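You operate a simulated robot arm through the tools that you are given. There is no shell and no other tool.

You run a simulated robot arm. Do the job below in one go: nothing can be reset, and whatever is moved stays where it is left.

TASK
Tip the nuts into the blue bowl and fold them in slowly.
Fine: wooden stirrer, no streaks, batter not knocked flat; cup and stirrer back; the PLAIN bowl stays untouched. Set down upright: orange cup, wooden stirrer.

The check looks at the end state, three seconds after you hand in, the way a careful person would. Anything else that was tipped, shoved, dropped, spilled or broken makes it a failure. Flat cloth is picked up by pressing the open fingertips on it (5 to 10 N) and closing them slowly along it; thin cloth reads only 2 to 8 mm in the jaws.

THE ROBOT
A 7-joint arm with a two-finger parallel gripper, fixed in place. Base frame: the origin is on the floor under the middle of its stand, x ahead of it, y to its left, z up. Lengths are in m, angles in rad, forces in N, time in s.
With the tool pointing down near the work surface it reaches from about 0.3 to 0.74 m from the base axis. Its first joint turns from -2.007 to 2.007 rad. Payload 3.91 kg.
The tool frame sits at the grasp point between the pads (the TCP): z along the fingers, y along the line on which they close. The tips reach 0.03 m beyond it. Largest opening 0.11 m; finger width 0.02, thickness 0.01; the body of the gripper, 0.048 by 0.112 m, starts 0.055 m behind the TCP.
Orientation is told as [roll, pitch, yaw] about the base's x, y, z axes, in that order, counted from this pose: with the fingers straight down and closing along the base's y, the tool's x points along the base's -x, its y along +y and its z along -z.

THE INTERFACE
- The arm moves only by the tool arm_command. Its argument "series" is a list of rows, each a list of 7 numbers: the shift along the tool's x, y, z in m, then the turn, a rotation vector about the tool's x, y, z in rad, then the closure, from 0 (fully open) to 1 (shut). In form: [[x, y, z, wx, wy, wz, gripper], ...]. A call has 1 to 20 rows; each row is the pose to reach, as a shift and turn from the pose commanded when the call began, along the tool's axes at that moment. A row lasts 0.2 s, in which the tool goes at most 0.05 m and 0.15 rad; a call with a longer step from one row to the next is refused whole, and so is a gripper value outside its range. Where a pose cannot be reached the arm comes as near as it can. A force on the tool above 40 N (or 10 N above the force at the start of the call, whichever is more), or a blocked arm, ends the call early, and 0.2 s more pass. The fingers move at their own pace (about 0.108 m/s each) and stop on an object; they squeeze with about 36 N. The grip force told is the motor's: it shows also when the fingers shut on nothing. Time passes only in rows, and 0.2 s behind the last, so rows that repeat a pose let the fingers close. The reply holds the time, the measured pose of the TCP, the force on the tool along the base axes, the opening and the grip force, in the units named above and with some noise, with the torque about the TCP (base axes, N m) and any sound that the robot's microphone picked up.
- Cameras (640 x 400 px; columns grow to the right, rows downward): "scene" is fixed at [0.0491, -0.4992, 1.6835]; the picture's right is [0.66, -0.75, 0.00], its down [-0.49, -0.43, -0.76] and it looks along [0.57, 0.50, -0.65] (base axes); focal length 324 px, centre (320, 200). "wrist" rides on the gripper at [0.072, 0.017, -0.103] in the tool frame; the picture's right is [-0.23, 0.97, 0.00], its down [-0.76, -0.18, -0.62] and it looks along [-0.61, -0.14, 0.78] (tool axes); focal length 222 px, centre (320, 200). There is no depth. A picture from a camera that has moved, and an enlarged one, comes with that camera's place and axes in the base frame and with its lens.
- snapshot(camera): a new picture of that camera. No time passes.
- slide_trunk(by): slides the trunk up (or, below 0, down) by that many m; the arm rides with it, the base frame stays. It gives what a move gives, with no picture.
- zoom(camera, box): a new picture of the part [left, top, right, bottom] of that camera's present view, enlarged. No time passes.
- finish_job(): hands the job in; it is judged then, once.

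Nothing tells you positions but the pictures and the camera data. Unless the task says otherwise, let go and move clear before handing in.

The tools are called as name(argument=value, ...) on one line, values as JSON. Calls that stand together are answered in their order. arm_command: Moves the arm, as the interface text tells. Its arguments: {"type":"object","properties":{"series":{"type":"array"}},"required":["series"]} The other tools are called the same way: slide_trunk (by) moves the trunk up or down; snapshot (camera) takes a picture; zoom (camera, box) takes an enlarged picture of a part of a camera's view; finish_job () hands the job in.

At the start:

```text
clock: 0.0
position: [0.4207, 0.0464, 1.3118]
ee_rot: [0.0, 0.0, 0.0]
wrist_force: [0.3, -0.5, 0.3]
ft_torque: [-0.03, 0.01, 0.01]
gripper_width: 0.1099
grasp_force: 0.1
trunk travel left (down, up): [-0.875, 0.115]
```

scene: 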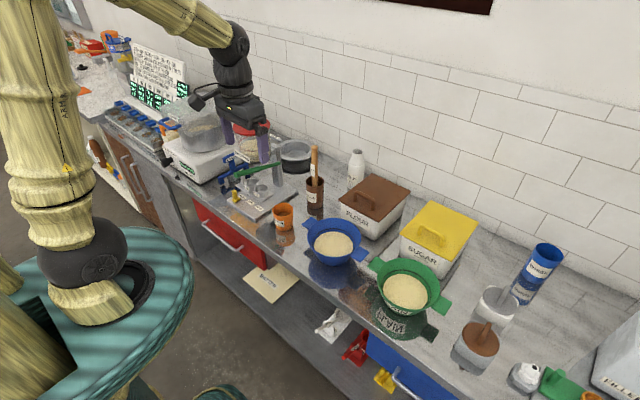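
wrist: 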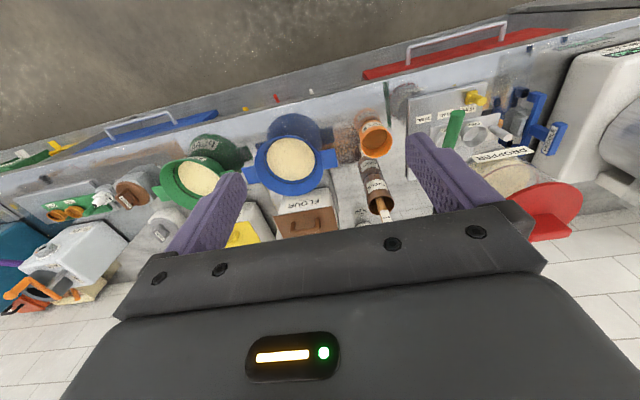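

I see a counter with an orange cup (likely the nuts), a blue bowl and a green bowl (PLAIN) with batter, and a brown crock holding a wooden stirrer. I'll zoom in for details before moving.

zoom(camera="scene", box=[220, 130, 460, 350])

zoom(camera="scene", box=[260, 140, 370, 270])

zoom(camera="wrist", box=[240, 80, 560, 250])

zoom(camera="scene", box=[90, 70, 330, 230])

```text
1.82 times, centred on (340, 240) of scene
camera zoom: at [0.0491, -0.4992, 1.6835], right [0.66, -0.75, 0.0], down [-0.49, -0.43, -0.76], along [0.57, 0.5, -0.65], focal length 588 px, centre (284, 127)
```

zoom: 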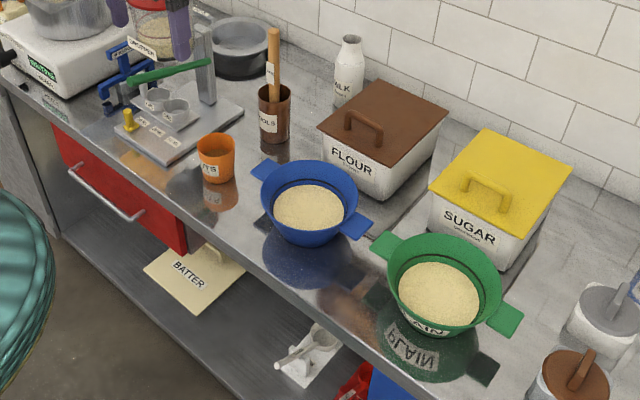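

```text
3.08 times, centred on (315, 205) of scene
camera zoom: at [0.0491, -0.4992, 1.6835], right [0.66, -0.75, 0.0], down [-0.49, -0.43, -0.76], along [0.57, 0.5, -0.65], focal length 996 px, centre (335, 185)
```

zoom: 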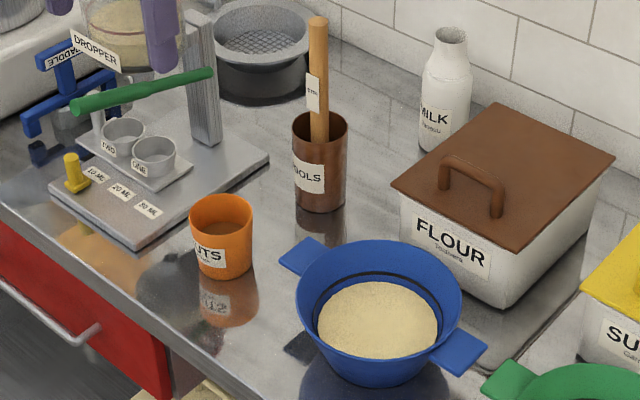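

```text
2.00 times, centred on (400, 165) of wrist
camera zoom: at [0.3494, 0.0624, 1.415], right [0.23, 0.97, 0.0], down [0.76, -0.18, 0.62], along [0.61, -0.14, -0.78], focal length 444 px, centre (160, 270)
```

zoom: 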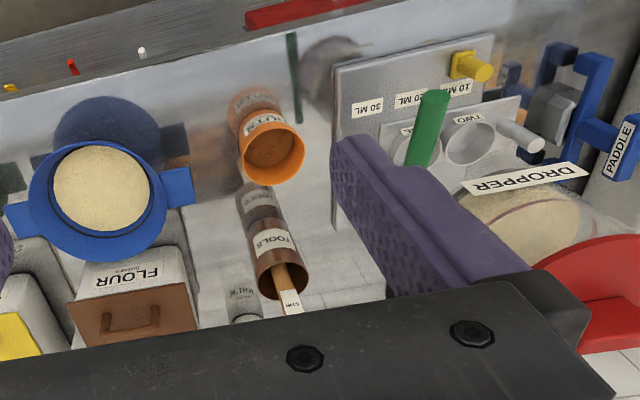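

```text
2.50 times, centred on (210, 150) of scene
camera zoom: at [0.0491, -0.4992, 1.6835], right [0.66, -0.75, 0.0], down [-0.49, -0.43, -0.76], along [0.57, 0.5, -0.65], focal length 809 px, centre (595, 325)
```

zoom: 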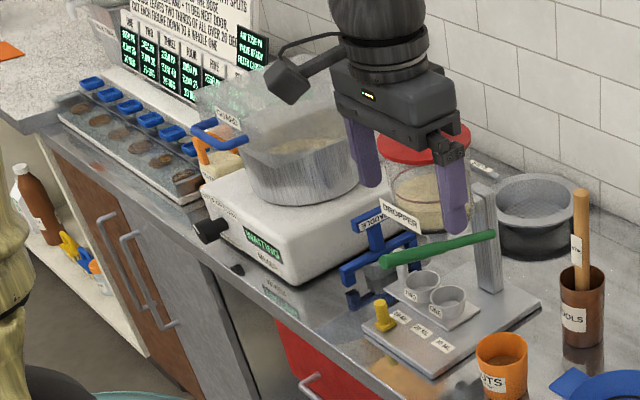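

I take the counter to be at about z=0.86, the nuts cup near (0.59, 0.14), the blue bowl near (0.60, -0.07) and the crock with the stick near (0.74, 0.13). I'll read the labels and cards more closely first.

zoom(camera="scene", box=[290, 140, 335, 220])

zoom(camera="scene", box=[235, 255, 305, 310])

zoom(camera="scene", box=[110, 40, 200, 110])

zoom(camera="scene", box=[430, 230, 640, 400])

zoom(camera="scene", box=[265, 195, 375, 275])

zoom(camera="scene", box=[290, 290, 450, 400])

```text
5.00 times, centred on (312, 180) of scene
camera zoom: at [0.0491, -0.4992, 1.6835], right [0.66, -0.75, 0.0], down [-0.49, -0.43, -0.76], along [0.57, 0.5, -0.65], focal length 1618 px, centre (358, 300)
```

zoom: 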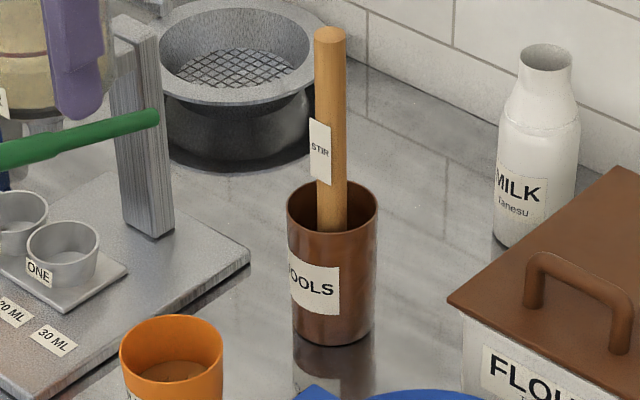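

```text
7.27 times, centred on (270, 282) of scene
camera zoom: at [0.0491, -0.4992, 1.6835], right [0.66, -0.75, 0.0], down [-0.49, -0.43, -0.76], along [0.57, 0.5, -0.65], focal length 2353 px, centre (684, -400)
```

zoom: 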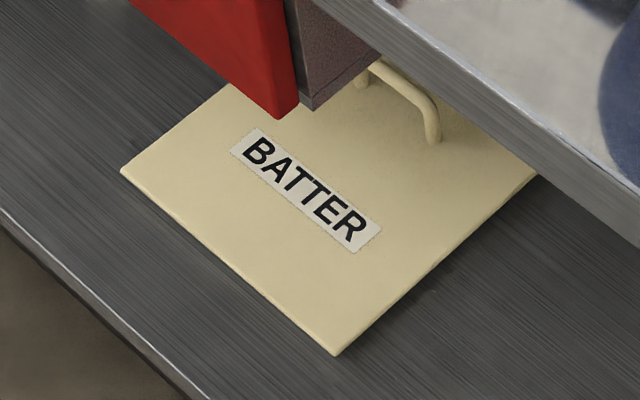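

```text
5.71 times, centred on (155, 75) of scene
camera zoom: at [0.0491, -0.4992, 1.6835], right [0.66, -0.75, 0.0], down [-0.49, -0.43, -0.76], along [0.57, 0.5, -0.65], focal length 1849 px, centre (1263, 914)
```

zoom: 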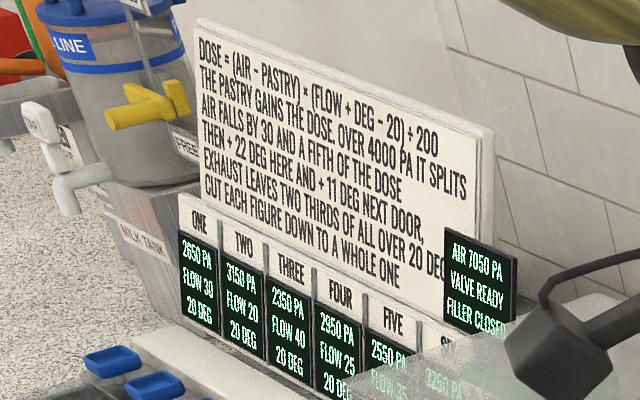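

```text
2.35 times, centred on (535, 315) of scene
camera zoom: at [0.0491, -0.4992, 1.6835], right [0.66, -0.75, 0.0], down [-0.49, -0.43, -0.76], along [0.57, 0.5, -0.65], focal length 761 px, centre (-186, -71)
```

zoom: 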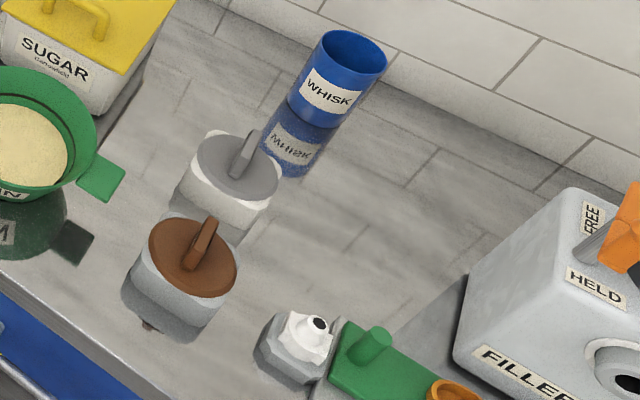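

```text
5.00 times, centred on (320, 235) of scene
camera zoom: at [0.0491, -0.4992, 1.6835], right [0.66, -0.75, 0.0], down [-0.49, -0.43, -0.76], along [0.57, 0.5, -0.65], focal length 1618 px, centre (320, 25)
```

zoom: 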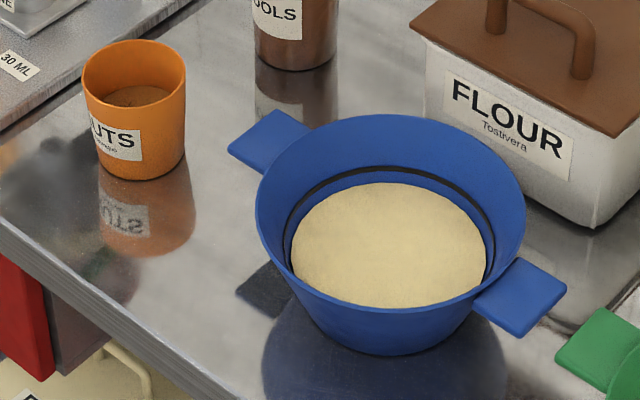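

```text
3.64 times, centred on (370, 345) of scene
camera zoom: at [0.0491, -0.4992, 1.6835], right [0.66, -0.75, 0.0], down [-0.49, -0.43, -0.76], along [0.57, 0.5, -0.65], focal length 1177 px, centre (138, -327)
```

zoom: 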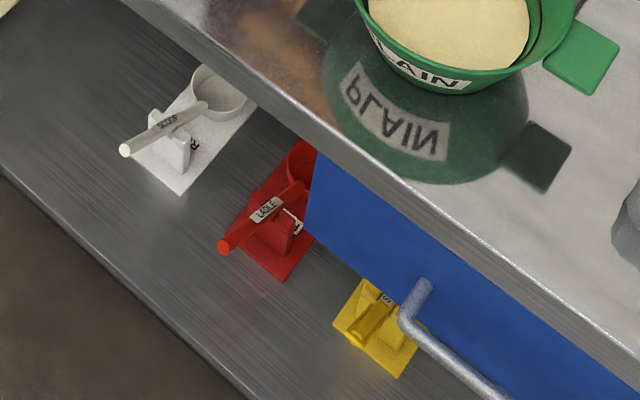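

The wooden stick labelled STIR stands in the TOOLS crock and the orange cup is marked NUTS, with the blue bowl's handles lying along y. I'll lower the trunk a little and look with the wrist camera to fix positions better.

slide_trunk(by=-0.15)

snapshot(camera="wrist")

snapshot(camera="scene")

```text
clock: 1.8
position: [0.4204, 0.0453, 1.1617]
ee_rot: [-0.001, 0.0, -0.001]
wrist_force: [0.4, 0.0, 0.3]
ft_torque: [0.01, -0.01, 0.0]
gripper_width: 0.11
grasp_force: 0.2
trunk travel left (down, up): [-0.725, 0.265]
```

```text
taken
camera wrist: at [0.3493, 0.0623, 1.265], right [0.23, 0.97, 0.0], down [0.76, -0.18, 0.62], along [0.61, -0.14, -0.78], focal length 222 px, centre (320, 200)
```

wrist: 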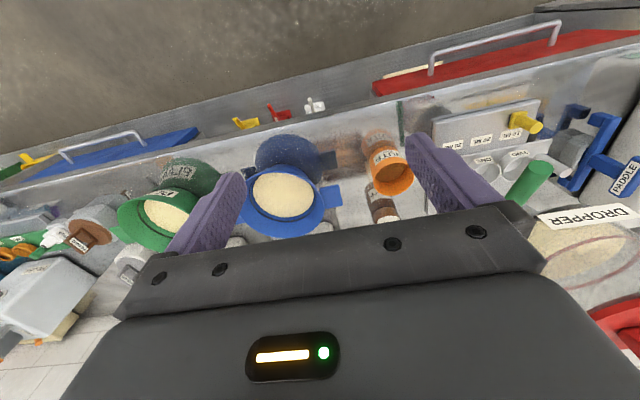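

```text
taken
```

scene: 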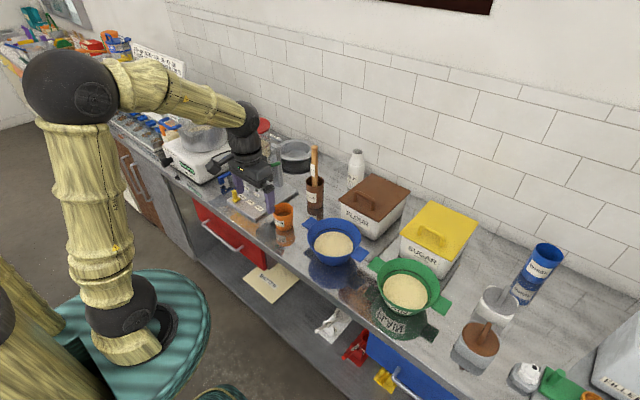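

The trunk moved as expected. I'll zoom the wrist view on the cup and bowl to refine their positions.

zoom(camera="wrist", box=[340, 100, 440, 230])

zoom(camera="wrist", box=[220, 110, 360, 250])

zoom(camera="scene", box=[265, 195, 305, 245])

zoom(camera="scene", box=[290, 205, 380, 275])

```text
3.08 times, centred on (390, 165) of wrist
camera zoom: at [0.3493, 0.0623, 1.265], right [0.23, 0.97, 0.0], down [0.76, -0.18, 0.62], along [0.61, -0.14, -0.78], focal length 684 px, centre (105, 308)
```

zoom: 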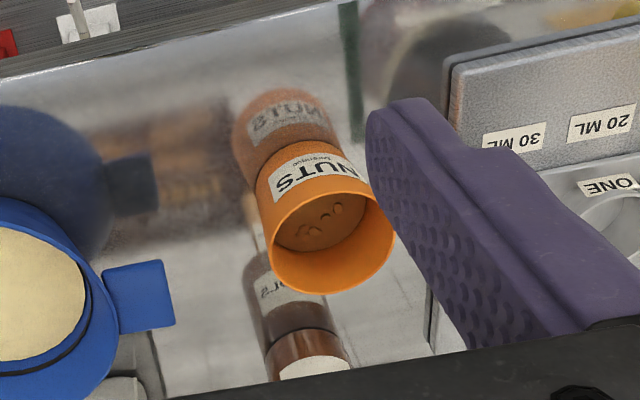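

```text
2.86 times, centred on (290, 180) of wrist
camera zoom: at [0.3493, 0.0623, 1.265], right [0.23, 0.97, 0.0], down [0.76, -0.18, 0.62], along [0.61, -0.14, -0.78], focal length 635 px, centre (406, 257)
```

zoom: 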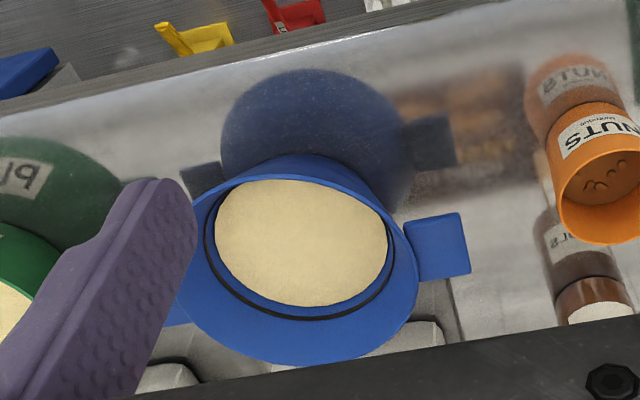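

```text
8.00 times, centred on (285, 220) of scene
camera zoom: at [0.0491, -0.4992, 1.6835], right [0.66, -0.75, 0.0], down [-0.49, -0.43, -0.76], along [0.57, 0.5, -0.65], focal length 2589 px, centre (600, 40)
```

zoom: 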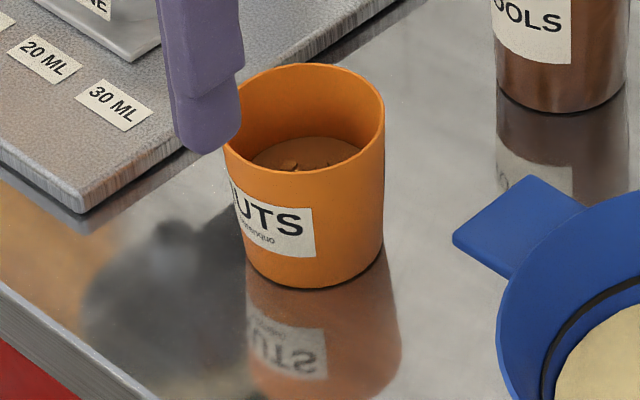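

```text
5.71 times, centred on (335, 240) of scene
camera zoom: at [0.0491, -0.4992, 1.6835], right [0.66, -0.75, 0.0], down [-0.49, -0.43, -0.76], along [0.57, 0.5, -0.65], focal length 1849 px, centre (234, -29)
```

zoom: 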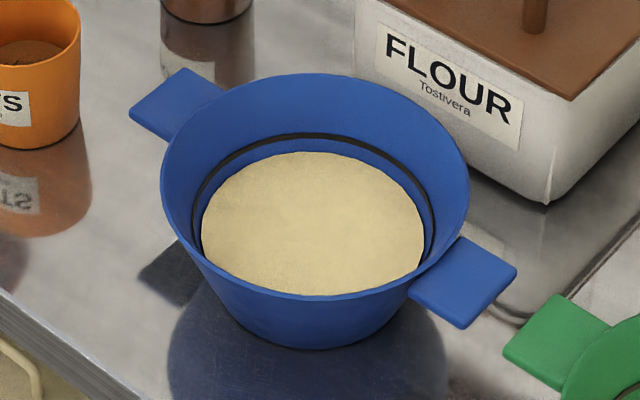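

From the two views I take the cup rim at (0.583, 0.138, 0.937), counter at 0.86, blue bowl centre (0.601, -0.074) with rim 0.93 and batter surface 0.904. I'll test turning the hand by 180° about its axis (camera to the far side), which would let me grip and pour sideways with the camera on top.

arm_command(series=[[0, 0, 0, 0, 0, -0.15, 0], [0, 0, 0, 0, 0, -0.3, 0], [0, 0, 0, 0, 0, -0.45, 0], [0, 0, 0, 0, 0, -0.6, 0], [0, 0, 0, 0, 0, -0.75, 0], [0, 0, 0, 0, 0, -0.9, 0], [0, 0, 0, 0, 0, -1.05, 0], [0, 0, 0, 0, 0, -1.2, 0], [0, 0, 0, 0, 0, -1.35, 0], [0, 0, 0, 0, 0, -1.5, 0], [0, 0, 0, 0, 0, -1.65, 0], [0, 0, 0, 0, 0, -1.8, 0], [0, 0, 0, 0, 0, -1.95, 0], [0, 0, 0, 0, 0, -2.1, 0], [0, 0, 0, 0, 0, -2.25, 0], [0, 0, 0, 0, 0, -2.4, 0], [0, 0, 0, 0, 0, -2.55, 0], [0, 0, 0, 0, 0, -2.7, 0], [0, 0, 0, 0, 0, -2.85, 0], [0, 0, 0, 0, 0, -3.0, 0]])

snapshot(camera="scene")

snapshot(camera="wrist")

```text
clock: 6.0
position: [0.4218, 0.0461, 1.16]
ee_rot: [0.0, 0.0, 3.004]
wrist_force: [0.4, -0.5, 0.8]
ft_torque: [0.0, 0.0, 0.0]
gripper_width: 0.11
grasp_force: 0.0
trunk travel left (down, up): [-0.725, 0.265]
```

```text
taken
```

scene: 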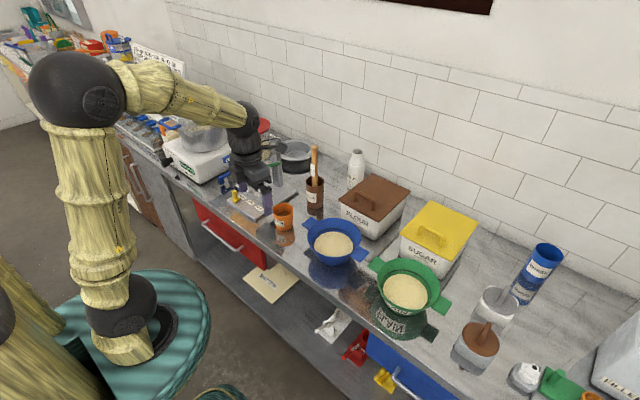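

```text
taken
camera wrist: at [0.4915, 0.0185, 1.2646], right [-0.36, -0.93, 0.0], down [-0.73, 0.28, 0.62], along [-0.58, 0.22, -0.78], focal length 222 px, centre (320, 200)
```

wrist: 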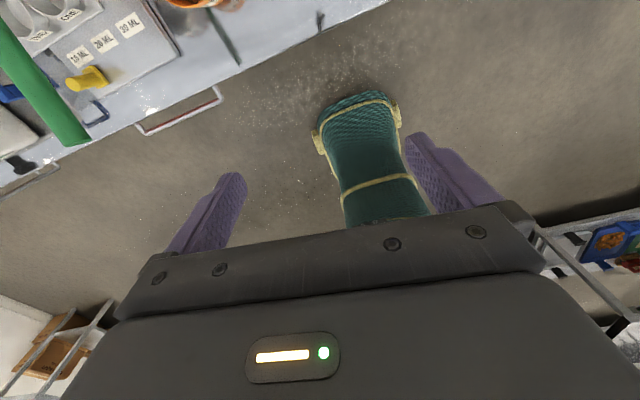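

The half turn works. I'll finish it to exactly π, then pitch the hand forward to horizontal while moving to stand in front of and above the cup.

arm_command(series=[[0, 0, 0, 0, 0, -0.1416, 0], [0, 0, 0, 0, 0, -0.1416, 0]])

arm_command(series=[[0.005, -0.009, 0, 0, 0.13, 0, 0], [0.01, -0.018, 0, 0, 0.26, 0, 0], [0.015, -0.028, 0, 0, 0.39, 0, 0], [0.02, -0.037, 0, 0, 0.52, 0, 0], [0.025, -0.046, 0, 0, 0.65, 0, 0], [0.03, -0.055, 0, 0, 0.78, 0, 0], [0.035, -0.064, 0, 0, 0.91, 0, 0], [0.04, -0.074, 0, 0, 1.04, 0, 0], [0.05, -0.083, 0, 0, 1.17, 0, 0], [0.06, -0.092, 0, 0, 1.3, 0, 0], [0.07, -0.092, 0, 0, 1.43, 0, 0], [0.07, -0.092, 0, 0, 1.43, 0, 0]])

snapshot(camera="scene")

snapshot(camera="wrist")

```text
clock: 6.5
position: [0.4201, 0.0469, 1.1611]
ee_rot: [0.001, 0.0, -3.139]
wrist_force: [0.8, -0.2, -0.8]
ft_torque: [0.01, -0.01, 0.01]
gripper_width: 0.1097
grasp_force: 0.0
trunk travel left (down, up): [-0.725, 0.265]
```

```text
clock: 9.2
position: [0.4995, 0.144, 1.1634]
ee_rot: [-0.002, 1.428, 3.138]
wrist_force: [-0.7, 0.7, -0.4]
ft_torque: [-0.02, 0.01, 0.01]
gripper_width: 0.1098
grasp_force: 0.0
out of reach, approached as far as the arm can: row 6, 9, 10, 11, 12
trunk travel left (down, up): [-0.725, 0.265]
```

```text
taken
```

scene: 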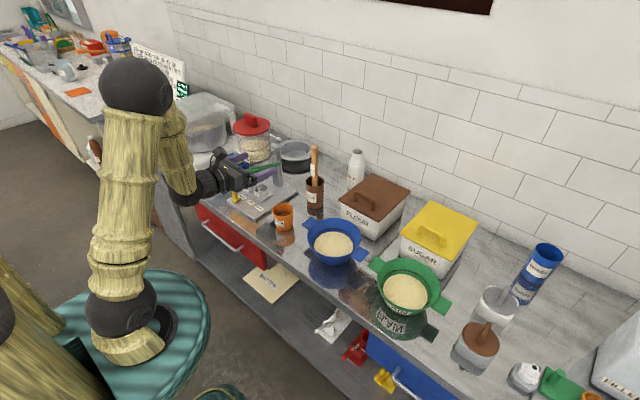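

```text
taken
camera wrist: at [0.4079, 0.1271, 1.2496], right [-0.03, -0.97, -0.23], down [-0.72, 0.18, -0.67], along [0.69, 0.14, -0.71], focal length 222 px, centre (320, 200)
```

wrist: 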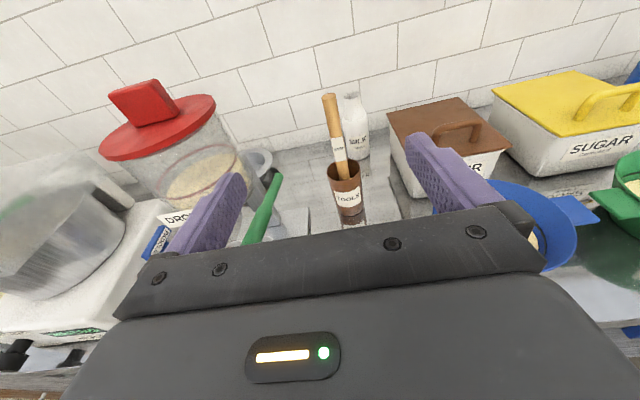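

The hand is nearly horizontal at (0.50, 0.144, 1.163), camera on top, pointing toward the back wall. I'll bring the trunk down most of the way in front of the cup and check alignment.

slide_trunk(by=-0.18)

snapshot(camera="wrist")

snapshot(camera="scene")

```text
clock: 11.2
position: [0.5006, 0.1451, 0.9831]
ee_rot: [0.001, 1.429, -3.141]
wrist_force: [-0.4, 0.5, 0.1]
ft_torque: [0.02, -0.02, 0.01]
gripper_width: 0.1098
grasp_force: 0.1
trunk travel left (down, up): [-0.545, 0.445]
```

```text
taken
camera wrist: at [0.4084, 0.127, 1.0697], right [-0.03, -0.97, -0.22], down [-0.72, 0.18, -0.67], along [0.69, 0.14, -0.71], focal length 222 px, centre (320, 200)
```

wrist: 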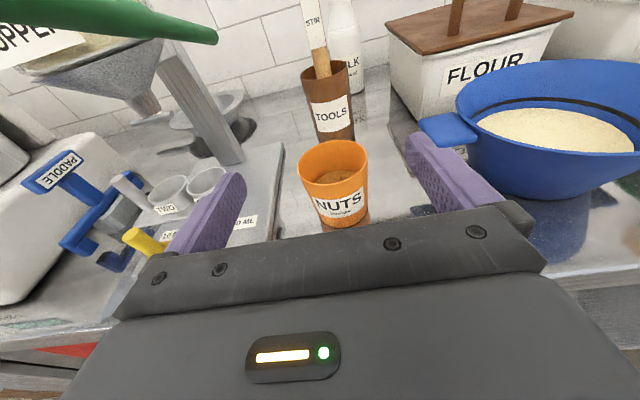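

```text
taken
```

scene: 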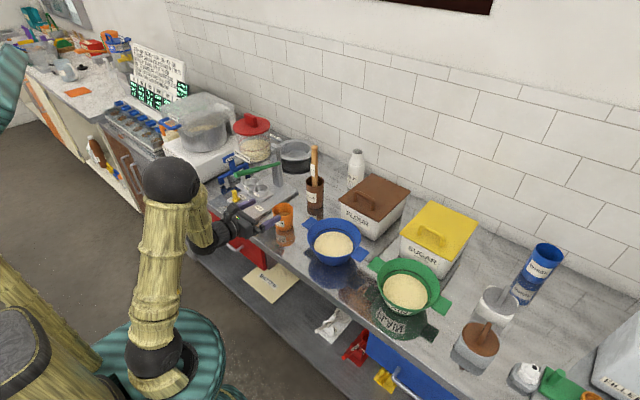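

The cup sits straight ahead between the open fingers in the wrist view (rim at about (0.587, 0.138)). I'll come down the rest of the way in front of it, to mid-cup height.

slide_trunk(by=-0.08)

snapshot(camera="wrist")

zoom(camera="scene", box=[190, 160, 350, 290])

```text
clock: 12.3
position: [0.4996, 0.1443, 0.9035]
ee_rot: [0.0, 1.429, -3.141]
wrist_force: [-0.6, 0.1, 1.0]
ft_torque: [0.03, 0.01, 0.01]
gripper_width: 0.1099
grasp_force: 0.0
trunk travel left (down, up): [-0.465, 0.525]
```

```text
taken
camera wrist: at [0.4084, 0.127, 0.9897], right [-0.03, -0.97, -0.22], down [-0.72, 0.18, -0.67], along [0.69, 0.14, -0.71], focal length 222 px, centre (320, 200)
```

wrist: 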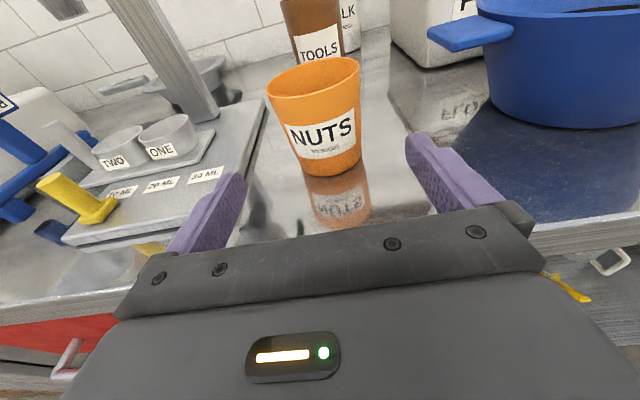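

```text
3.08 times, centred on (270, 225) of scene
camera zoom: at [0.0491, -0.4992, 1.6835], right [0.66, -0.75, 0.0], down [-0.49, -0.43, -0.76], along [0.57, 0.5, -0.65], focal length 996 px, centre (474, 123)
```

zoom: 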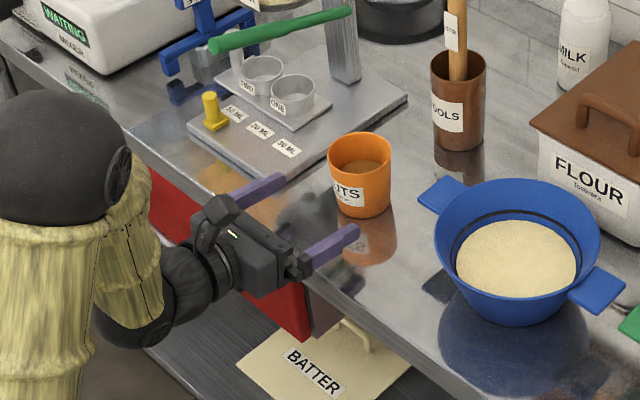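

The cup is centred at about (0.581, 0.138) and the fingers are open either side of its line, level with its middle. I'll creep forward part-way and read back the pose.

arm_command(series=[[0.002, 0, 0.014, 0, 0, 0, 0], [0.004, 0, 0.028, 0, 0, 0, 0], [0.006, 0, 0.042, 0, 0, 0, 0], [0.006, 0, 0.042, 0, 0, 0, 0]])

```text
clock: 13.3
position: [0.5439, 0.1425, 0.9024]
ee_rot: [0.003, 1.429, -3.137]
wrist_force: [0.1, 0.6, 0.4]
ft_torque: [0.03, 0.01, -0.02]
gripper_width: 0.1102
grasp_force: 0.2
trunk travel left (down, up): [-0.465, 0.525]
```

The tool is at (0.544, 0.1425, 0.902); I'll go the last 0.039 m forward with a 5 mm sideways correction.

arm_command(series=[[0.0014, 0.0025, 0.01, 0, 0, 0, 0], [0.0028, 0.005, 0.02, 0, 0, 0, 0], [0.0042, 0.005, 0.03, 0, 0, 0, 0], [0.0055, 0.005, 0.0386, 0, 0, 0, 0], [0.0055, 0.005, 0.0386, 0, 0, 0, 0]])

snapshot(camera="wrist")

zoom(camera="scene", box=[230, 180, 330, 270])

```text
clock: 14.5
position: [0.5827, 0.1385, 0.9027]
ee_rot: [0.004, 1.428, -3.139]
wrist_force: [-1.1, -0.6, -1.0]
ft_torque: [0.02, 0.01, 0.0]
gripper_width: 0.1098
grasp_force: 0.0
trunk travel left (down, up): [-0.465, 0.525]
```

```text
taken
camera wrist: at [0.4904, 0.1222, 0.9893], right [-0.03, -0.97, -0.22], down [-0.72, 0.18, -0.67], along [0.69, 0.14, -0.71], focal length 222 px, centre (320, 200)
```

wrist: 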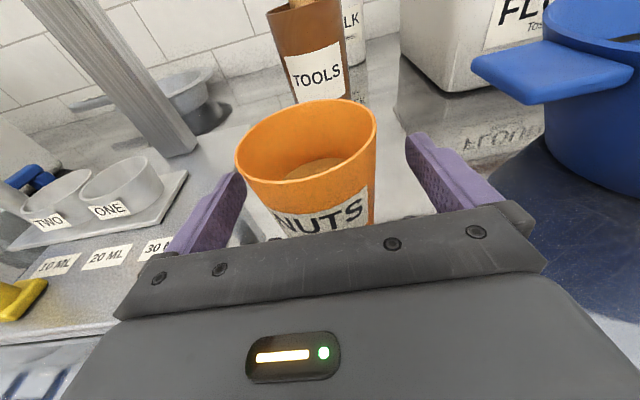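

```text
4.44 times, centred on (280, 225) of scene
camera zoom: at [0.0491, -0.4992, 1.6835], right [0.66, -0.75, 0.0], down [-0.49, -0.43, -0.76], along [0.57, 0.5, -0.65], focal length 1438 px, centre (498, 89)
```

zoom: 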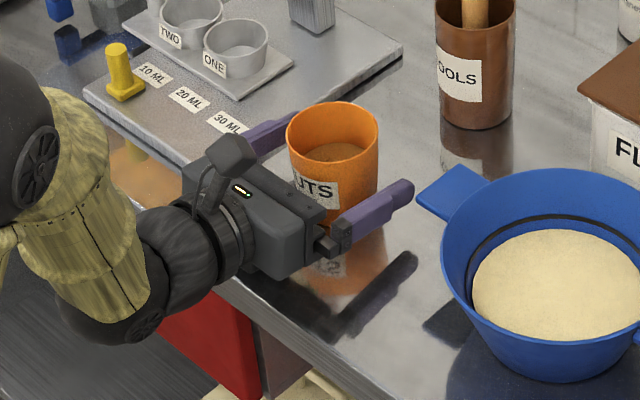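

The cup stands centred between the fingers. I'll close gently in steps and hold.

arm_command(series=[[0, 0, 0, 0, 0, 0, 0.25], [0, 0, 0, 0, 0, 0, 0.35], [0, 0, 0, 0, 0, 0, 0.42], [0, 0, 0, 0, 0, 0, 0.5], [0, 0, 0, 0, 0, 0, 0.5], [0, 0, 0, 0, 0, 0, 0.5]])

snapshot(camera="wrist")

```text
clock: 15.9
position: [0.5819, 0.1388, 0.9027]
ee_rot: [0.002, 1.428, -3.14]
wrist_force: [0.9, 0.8, -0.1]
ft_torque: [-0.04, 0.01, 0.04]
gripper_width: 0.0672
grasp_force: 35.7
trunk travel left (down, up): [-0.465, 0.525]
```

```text
taken
camera wrist: at [0.4902, 0.1222, 0.9893], right [-0.03, -0.97, -0.22], down [-0.72, 0.18, -0.67], along [0.69, 0.14, -0.71], focal length 222 px, centre (320, 200)
```

wrist: 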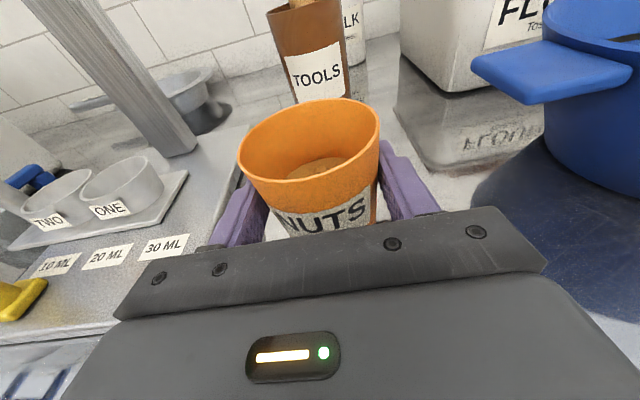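

The cup is held at 67 mm width. I'll lift it straight up with the trunk and check it's stable before carrying it over the bowl.

slide_trunk(by=0.13)

snapshot(camera="wrist")

zoom(camera="scene", box=[210, 140, 390, 280])

```text
clock: 17.5
position: [0.5825, 0.1393, 1.0323]
ee_rot: [0.001, 1.431, -3.139]
wrist_force: [-0.9, 0.0, -0.2]
ft_torque: [0.02, 0.02, 0.03]
gripper_width: 0.0674
grasp_force: 36.0
trunk travel left (down, up): [-0.595, 0.395]
```

```text
taken
camera wrist: at [0.4903, 0.1222, 1.1192], right [-0.03, -0.97, -0.22], down [-0.72, 0.18, -0.67], along [0.69, 0.14, -0.71], focal length 222 px, centre (320, 200)
```

wrist: 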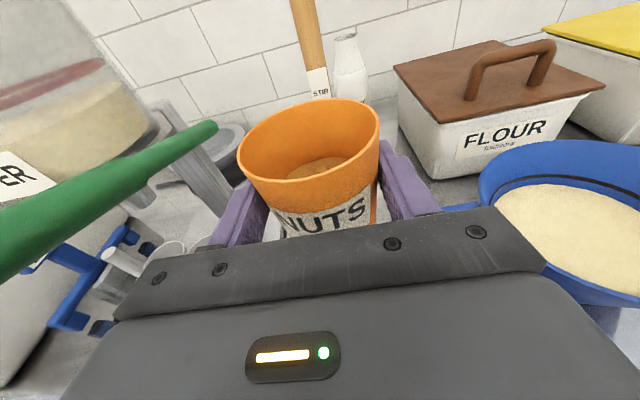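

```text
2.86 times, centred on (300, 210) of scene
camera zoom: at [0.0491, -0.4992, 1.6835], right [0.66, -0.75, 0.0], down [-0.49, -0.43, -0.76], along [0.57, 0.5, -0.65], focal length 925 px, centre (377, 171)
```

zoom: 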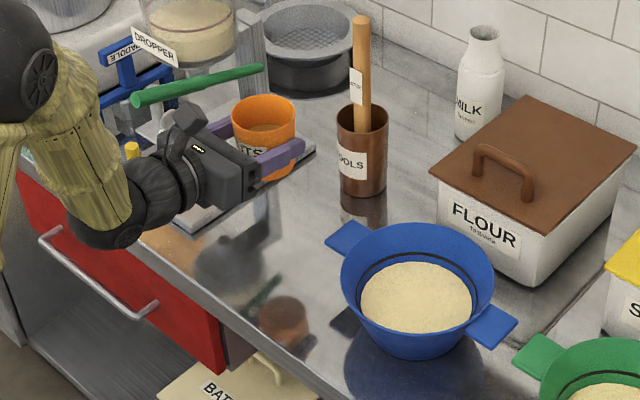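

The cup lifted cleanly and everything else stayed put. The dropper's green bar ends near (0.65, 0.22, 1.05), so I'll move away from it, to the right, over the blue bowl.

arm_command(series=[[0, 0.01, 0.0, 0, 0, 0, 0.5], [0, 0.025, 0.0, 0, 0, 0, 0.5], [0, 0.04, 0.002, 0, 0, 0, 0.5], [0.001, 0.055, 0.004, 0, 0, 0, 0.5], [0.001, 0.07, 0.007, 0, 0, 0, 0.5], [0.001, 0.085, 0.01, 0, 0, 0, 0.5], [0.002, 0.1, 0.013, 0, 0, 0, 0.5], [0.002, 0.115, 0.016, 0, 0, 0, 0.5], [0.003, 0.13, 0.019, 0, 0, 0, 0.5], [0.003, 0.145, 0.021, 0, 0, 0, 0.5], [0.003, 0.16, 0.023, 0, 0, 0, 0.5], [0.004, 0.175, 0.025, 0, 0, 0, 0.5], [0.004, 0.188, 0.026, 0, 0, 0, 0.5], [0.004, 0.194, 0.026, 0, 0, 0, 0.5], [0.004, 0.194, 0.026, 0, 0, 0, 0.5]])

snapshot(camera="wrist")

zoom(camera="scene", box=[230, 160, 410, 300])

```text
clock: 20.7
position: [0.6079, -0.0543, 1.0341]
ee_rot: [0.002, 1.428, 3.141]
wrist_force: [0.1, -0.4, -0.5]
ft_torque: [-0.01, 0.02, 0.02]
gripper_width: 0.0675
grasp_force: 35.9
trunk travel left (down, up): [-0.595, 0.395]
```

```text
taken
camera wrist: at [0.5164, -0.0718, 1.1197], right [-0.03, -0.97, -0.22], down [-0.72, 0.18, -0.67], along [0.69, 0.14, -0.71], focal length 222 px, centre (320, 200)
```

wrist: 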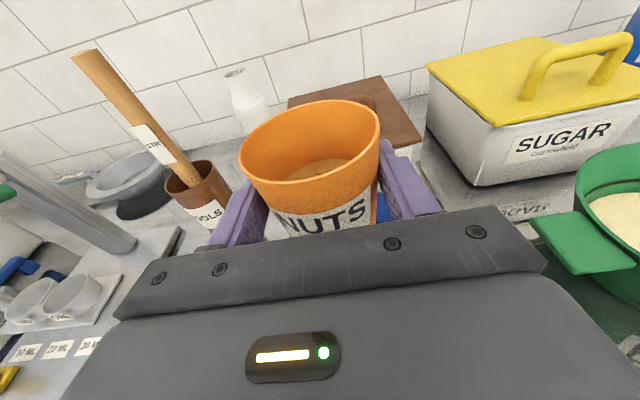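

```text
2.86 times, centred on (320, 230) of scene
camera zoom: at [0.0491, -0.4992, 1.6835], right [0.66, -0.75, 0.0], down [-0.49, -0.43, -0.76], along [0.57, 0.5, -0.65], focal length 925 px, centre (320, 114)
```

zoom: 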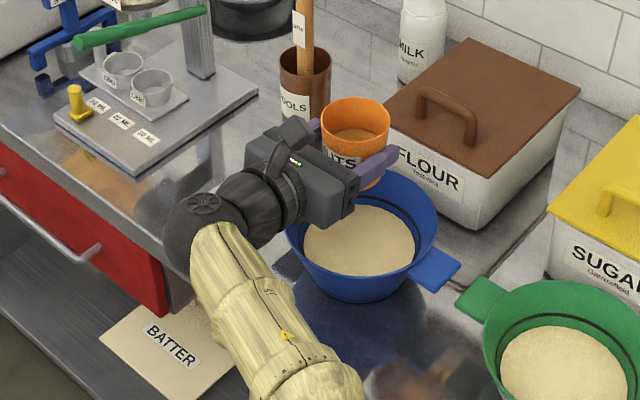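

The cup is above the blue bowl at (0.608, -0.054, 1.034). Before tipping I'll check the whole arm's clearance in the full scene.

snapshot(camera="scene")

```text
taken
```

scene: 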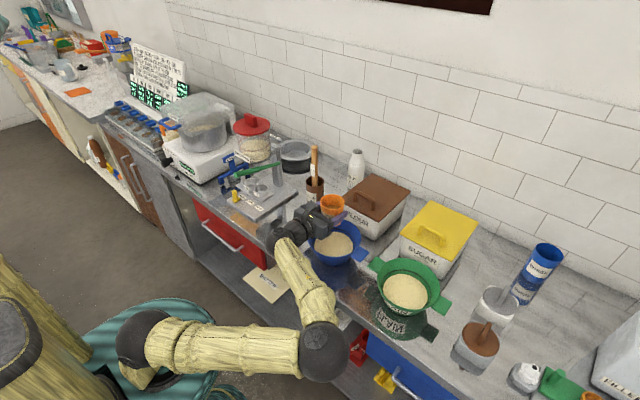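

The elbow has swung out in front of the counter, well clear of the green bowl. I'll start tipping slowly toward -y about the hand's own axis and check part-way.

arm_command(series=[[0, 0, 0, 0, 0, 0.08, 0.5], [0, 0, 0, 0, 0, 0.16, 0.5], [0, 0, 0, 0, 0, 0.24, 0.5], [0, 0, 0, 0, 0, 0.32, 0.5], [0, 0, 0, 0, 0, 0.4, 0.5], [0, 0, 0, 0, 0, 0.48, 0.5], [0, 0, 0, 0, 0, 0.56, 0.5], [0, 0, 0, 0, 0, 0.64, 0.5], [0, 0, 0, 0, 0, 0.72, 0.5], [0, 0, 0, 0, 0, 0.8, 0.5]])

snapshot(camera="scene")

zoom(camera="scene", box=[280, 180, 400, 280])

snapshot(camera="wrist")

```text
clock: 22.9
position: [0.6073, -0.0543, 1.033]
ee_rot: [-1.373, 0.758, 1.705]
wrist_force: [0.1, -0.2, -0.8]
ft_torque: [0.0, 0.01, 0.0]
gripper_width: 0.0675
grasp_force: 35.7
trunk travel left (down, up): [-0.595, 0.395]
```

```text
taken
```

scene: 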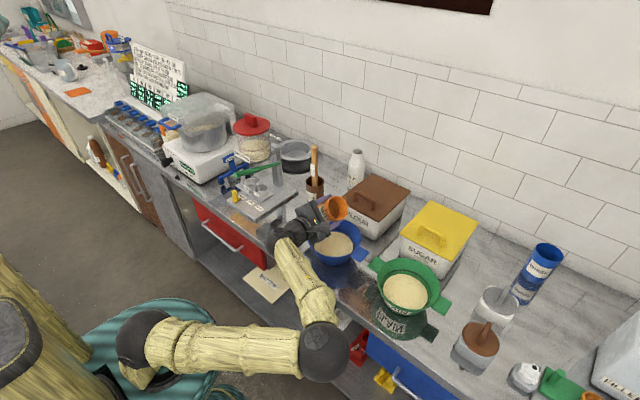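

```text
4.00 times, centred on (340, 230) of scene
camera zoom: at [0.0491, -0.4992, 1.6835], right [0.66, -0.75, 0.0], down [-0.49, -0.43, -0.76], along [0.57, 0.5, -0.65], focal length 1294 px, centre (240, 80)
```

zoom: 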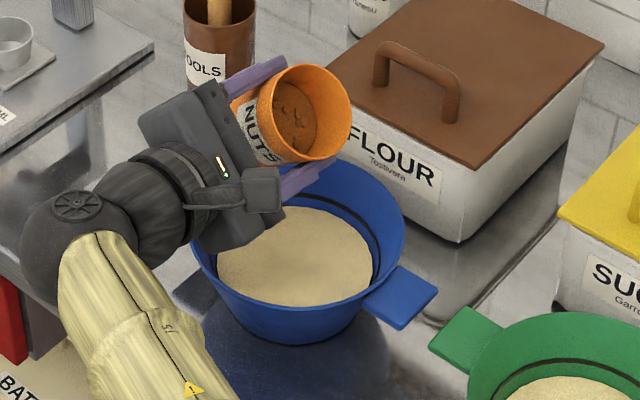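

```text
taken
camera wrist: at [0.5114, -0.1185, 1.0857], right [-0.12, -0.51, -0.85], down [-0.67, 0.67, -0.31], along [0.73, 0.53, -0.43], focal length 222 px, centre (320, 200)
```

wrist: 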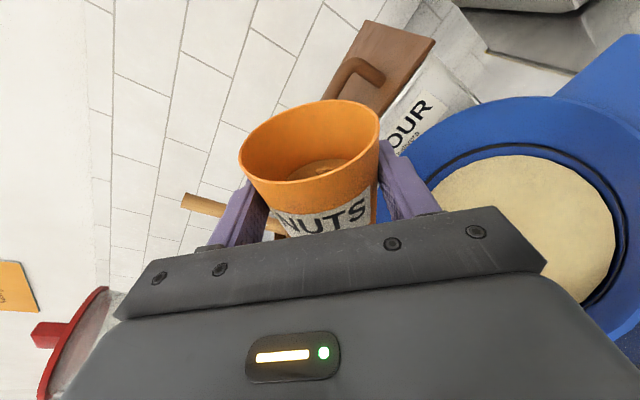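

The cup is tilted 46° with its mouth over the bowl and the gripper clear of the rim. I'll continue slowly so the nuts slide out gradually.

arm_command(series=[[0, 0, 0, 0, 0, 0.06, 0.5], [0, 0, 0, 0, 0, 0.12, 0.5], [0, 0, 0, 0, 0, 0.18, 0.5], [0, 0, 0, 0, 0, 0.24, 0.5], [0, 0, 0, 0, 0, 0.3, 0.5], [0, 0, 0, 0, 0, 0.36, 0.5], [0, 0, 0, 0, 0, 0.42, 0.5], [0, 0, 0, 0, 0, 0.48, 0.5], [0, 0, 0, 0, 0, 0.54, 0.5], [0, 0, 0, 0, 0, 0.6, 0.5], [0, 0, 0, 0, 0, 0.66, 0.5], [0, 0, 0, 0, 0, 0.72, 0.5], [0, 0, 0, 0, 0, 0.78, 0.5], [0, 0, 0, 0, 0, 0.78, 0.5]])

zoom(camera="scene", box=[280, 180, 400, 280])

snapshot(camera="wrist")

```text
clock: 25.9
position: [0.6075, -0.0543, 1.0333]
ee_rot: [-1.428, -0.01, 1.567]
wrist_force: [-0.1, -0.1, -0.3]
ft_torque: [-0.02, -0.01, 0.01]
gripper_width: 0.0673
grasp_force: 36.1
trunk travel left (down, up): [-0.595, 0.395]
```

```text
4.00 times, centred on (340, 230) of scene
camera zoom: at [0.0491, -0.4992, 1.6835], right [0.66, -0.75, 0.0], down [-0.49, -0.43, -0.76], along [0.57, 0.5, -0.65], focal length 1294 px, centre (240, 80)
```

zoom: 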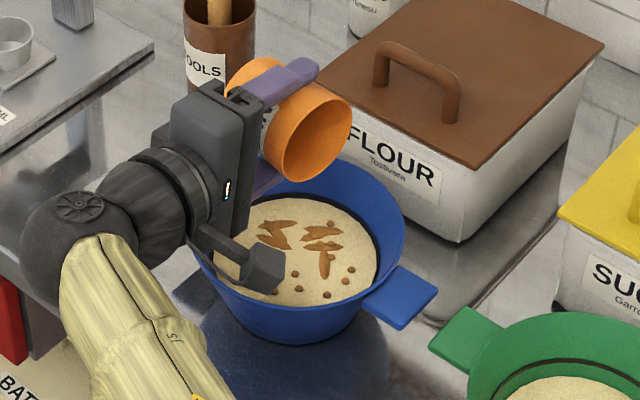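

```text
taken
camera wrist: at [0.5035, -0.1271, 1.0306], right [-0.14, 0.24, -0.96], down [-0.59, 0.76, 0.27], along [0.8, 0.6, 0.04], focal length 222 px, centre (320, 200)
```

wrist: 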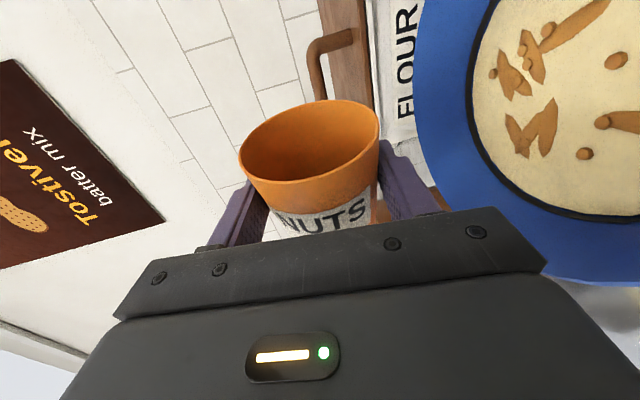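

The nuts have landed on the batter, all inside the bowl. I'll tip a bit further and hold to be sure the cup empties fully.

arm_command(series=[[0, 0, 0, 0, 0, 0.07, 0.5], [0, 0, 0, 0, 0, 0.14, 0.5], [0, 0, 0, 0, 0, 0.21, 0.5], [0, 0, 0, 0, 0, 0.28, 0.5], [0, 0, 0, 0, 0, 0.35, 0.5], [0, 0, 0, 0, 0, 0.42, 0.5], [0, 0, 0, 0, 0, 0.49, 0.5], [0, 0, 0, 0, 0, 0.56, 0.5], [0, 0, 0, 0, 0, 0.63, 0.5], [0, 0, 0, 0, 0, 0.7, 0.5], [0, 0, 0, 0, 0, 0.7, 0.5], [0, 0, 0, 0, 0, 0.7, 0.5], [0, 0, 0, 0, 0, 0.7, 0.5], [0, 0, 0, 0, 0, 0.7, 0.5]])

zoom(camera="scene", box=[280, 180, 400, 280])

snapshot(camera="wrist")

```text
clock: 28.9
position: [0.6078, -0.0549, 1.0333]
ee_rot: [-1.385, -0.701, 1.45]
wrist_force: [-0.2, 0.0, -0.7]
ft_torque: [0.01, 0.01, -0.05]
gripper_width: 0.0675
grasp_force: 35.3
trunk travel left (down, up): [-0.595, 0.395]
```

```text
4.00 times, centred on (340, 230) of scene
camera zoom: at [0.0491, -0.4992, 1.6835], right [0.66, -0.75, 0.0], down [-0.49, -0.43, -0.76], along [0.57, 0.5, -0.65], focal length 1294 px, centre (240, 80)
```

zoom: 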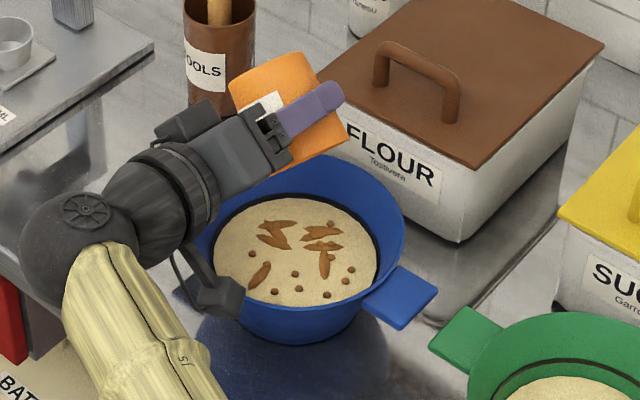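

```text
taken
camera wrist: at [0.4974, -0.0991, 0.9885], right [-0.08, 0.81, -0.59], down [-0.53, 0.46, 0.71], along [0.85, 0.37, 0.39], focal length 222 px, centre (320, 200)
```

wrist: 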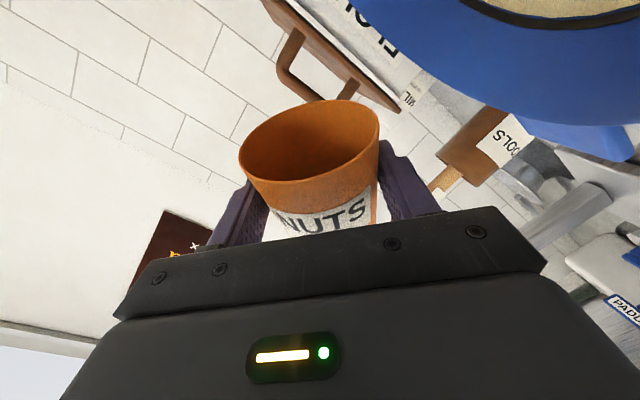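

The cup looks empty and no nuts are outside the bowl. I'll turn the cup upright again.

arm_command(series=[[0, 0, 0, 0, 0, -0.114, 0.5], [0, 0, 0, 0, 0, -0.228, 0.5], [0, 0, 0, 0, 0, -0.342, 0.5], [0, 0, 0, 0, 0, -0.456, 0.5], [0, 0, 0, 0, 0, -0.57, 0.5], [0, 0, 0, 0, 0, -0.684, 0.5], [0, 0, 0, 0, 0, -0.798, 0.5], [0, 0, 0, 0, 0, -0.912, 0.5], [0, 0, 0, 0, 0, -1.026, 0.5], [0, 0, 0, 0, 0, -1.14, 0.5], [0, 0, 0, 0, 0, -1.254, 0.5], [0, 0, 0, 0, 0, -1.368, 0.5], [0, 0, 0, 0, 0, -1.482, 0.5], [0, 0, 0, 0, 0, -1.596, 0.5], [0, 0, 0, 0, 0, -1.71, 0.5], [0, 0, 0, 0, 0, -1.824, 0.5], [0, 0, 0, 0, 0, -1.938, 0.5], [0, 0, 0, 0, 0, -2.052, 0.5], [0, 0, 0, 0, 0, -2.166, 0.5], [0, 0, 0, 0, 0, -2.28, 0.5]])

snapshot(camera="wrist")

snapshot(camera="scene")

```text
clock: 33.1
position: [0.6084, -0.0553, 1.0341]
ee_rot: [0.018, 1.428, -3.125]
wrist_force: [0.0, 0.9, -0.5]
ft_torque: [0.02, -0.01, 0.0]
gripper_width: 0.0675
grasp_force: 36.2
trunk travel left (down, up): [-0.595, 0.395]
```

```text
taken
camera wrist: at [0.5164, -0.0727, 1.1201], right [-0.03, -0.97, -0.22], down [-0.72, 0.18, -0.67], along [0.69, 0.14, -0.71], focal length 222 px, centre (320, 200)
```

wrist: 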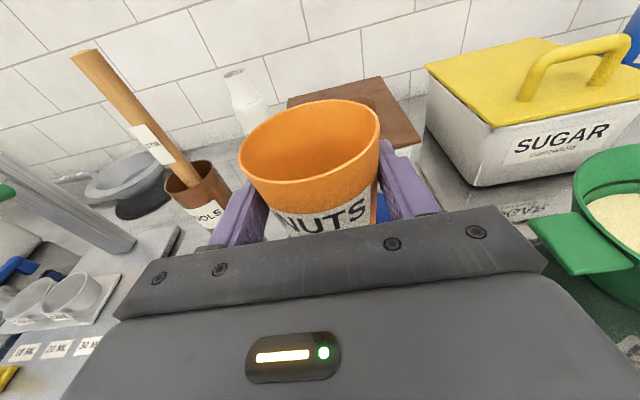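

```text
taken
```

scene: 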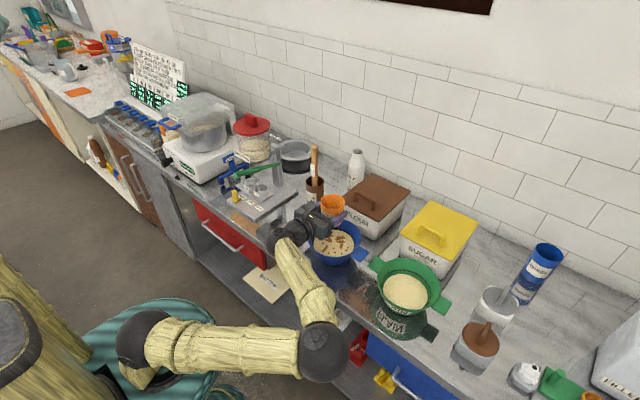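

The cup is upright and empty. I'll carry it back along the same path to above its home spot.

arm_command(series=[[0, -0.006, 0.0, 0, 0, 0, 0.5], [0, -0.019, -0.001, 0, 0, 0, 0.5], [-0.001, -0.034, -0.003, 0, 0, 0, 0.5], [-0.001, -0.049, -0.005, 0, 0, 0, 0.5], [-0.001, -0.064, -0.008, 0, 0, 0, 0.5], [-0.002, -0.079, -0.011, 0, 0, 0, 0.5], [-0.002, -0.094, -0.014, 0, 0, 0, 0.5], [-0.002, -0.109, -0.017, 0, 0, 0, 0.5], [-0.003, -0.124, -0.02, 0, 0, 0, 0.5], [-0.003, -0.139, -0.023, 0, 0, 0, 0.5], [-0.004, -0.154, -0.025, 0, 0, 0, 0.5], [-0.004, -0.169, -0.026, 0, 0, 0, 0.5], [-0.004, -0.182, -0.026, 0, 0, 0, 0.5], [-0.004, -0.191, -0.026, 0, 0, 0, 0.5], [-0.004, -0.194, -0.026, 0, 0, 0, 0.5], [-0.004, -0.194, -0.026, 0, 0, 0, 0.5]])

snapshot(camera="wrist")

snapshot(camera="scene")

```text
clock: 36.5
position: [0.5823, 0.1404, 1.0323]
ee_rot: [-0.001, 1.429, 3.139]
wrist_force: [-0.7, 0.1, -0.5]
ft_torque: [-0.01, -0.02, -0.01]
gripper_width: 0.0676
grasp_force: 36.2
trunk travel left (down, up): [-0.595, 0.395]
```

```text
taken
camera wrist: at [0.4905, 0.1227, 1.1193], right [-0.03, -0.97, -0.23], down [-0.72, 0.18, -0.67], along [0.69, 0.14, -0.71], focal length 222 px, centre (320, 200)
```

wrist: 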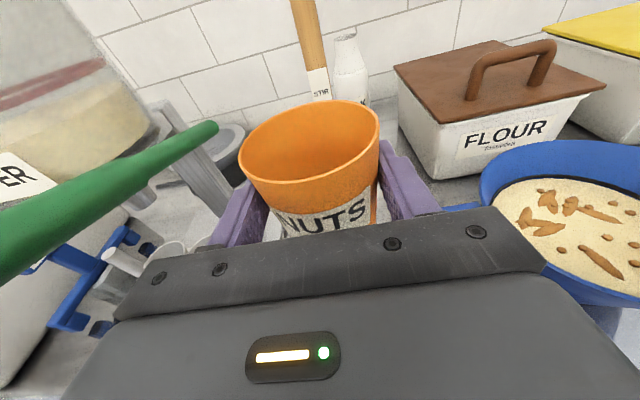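

```text
taken
```

scene: 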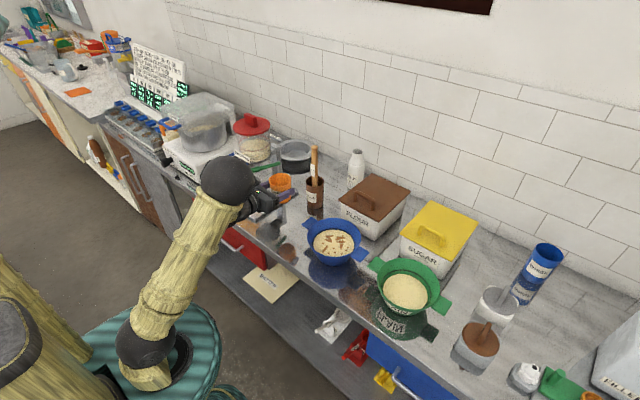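

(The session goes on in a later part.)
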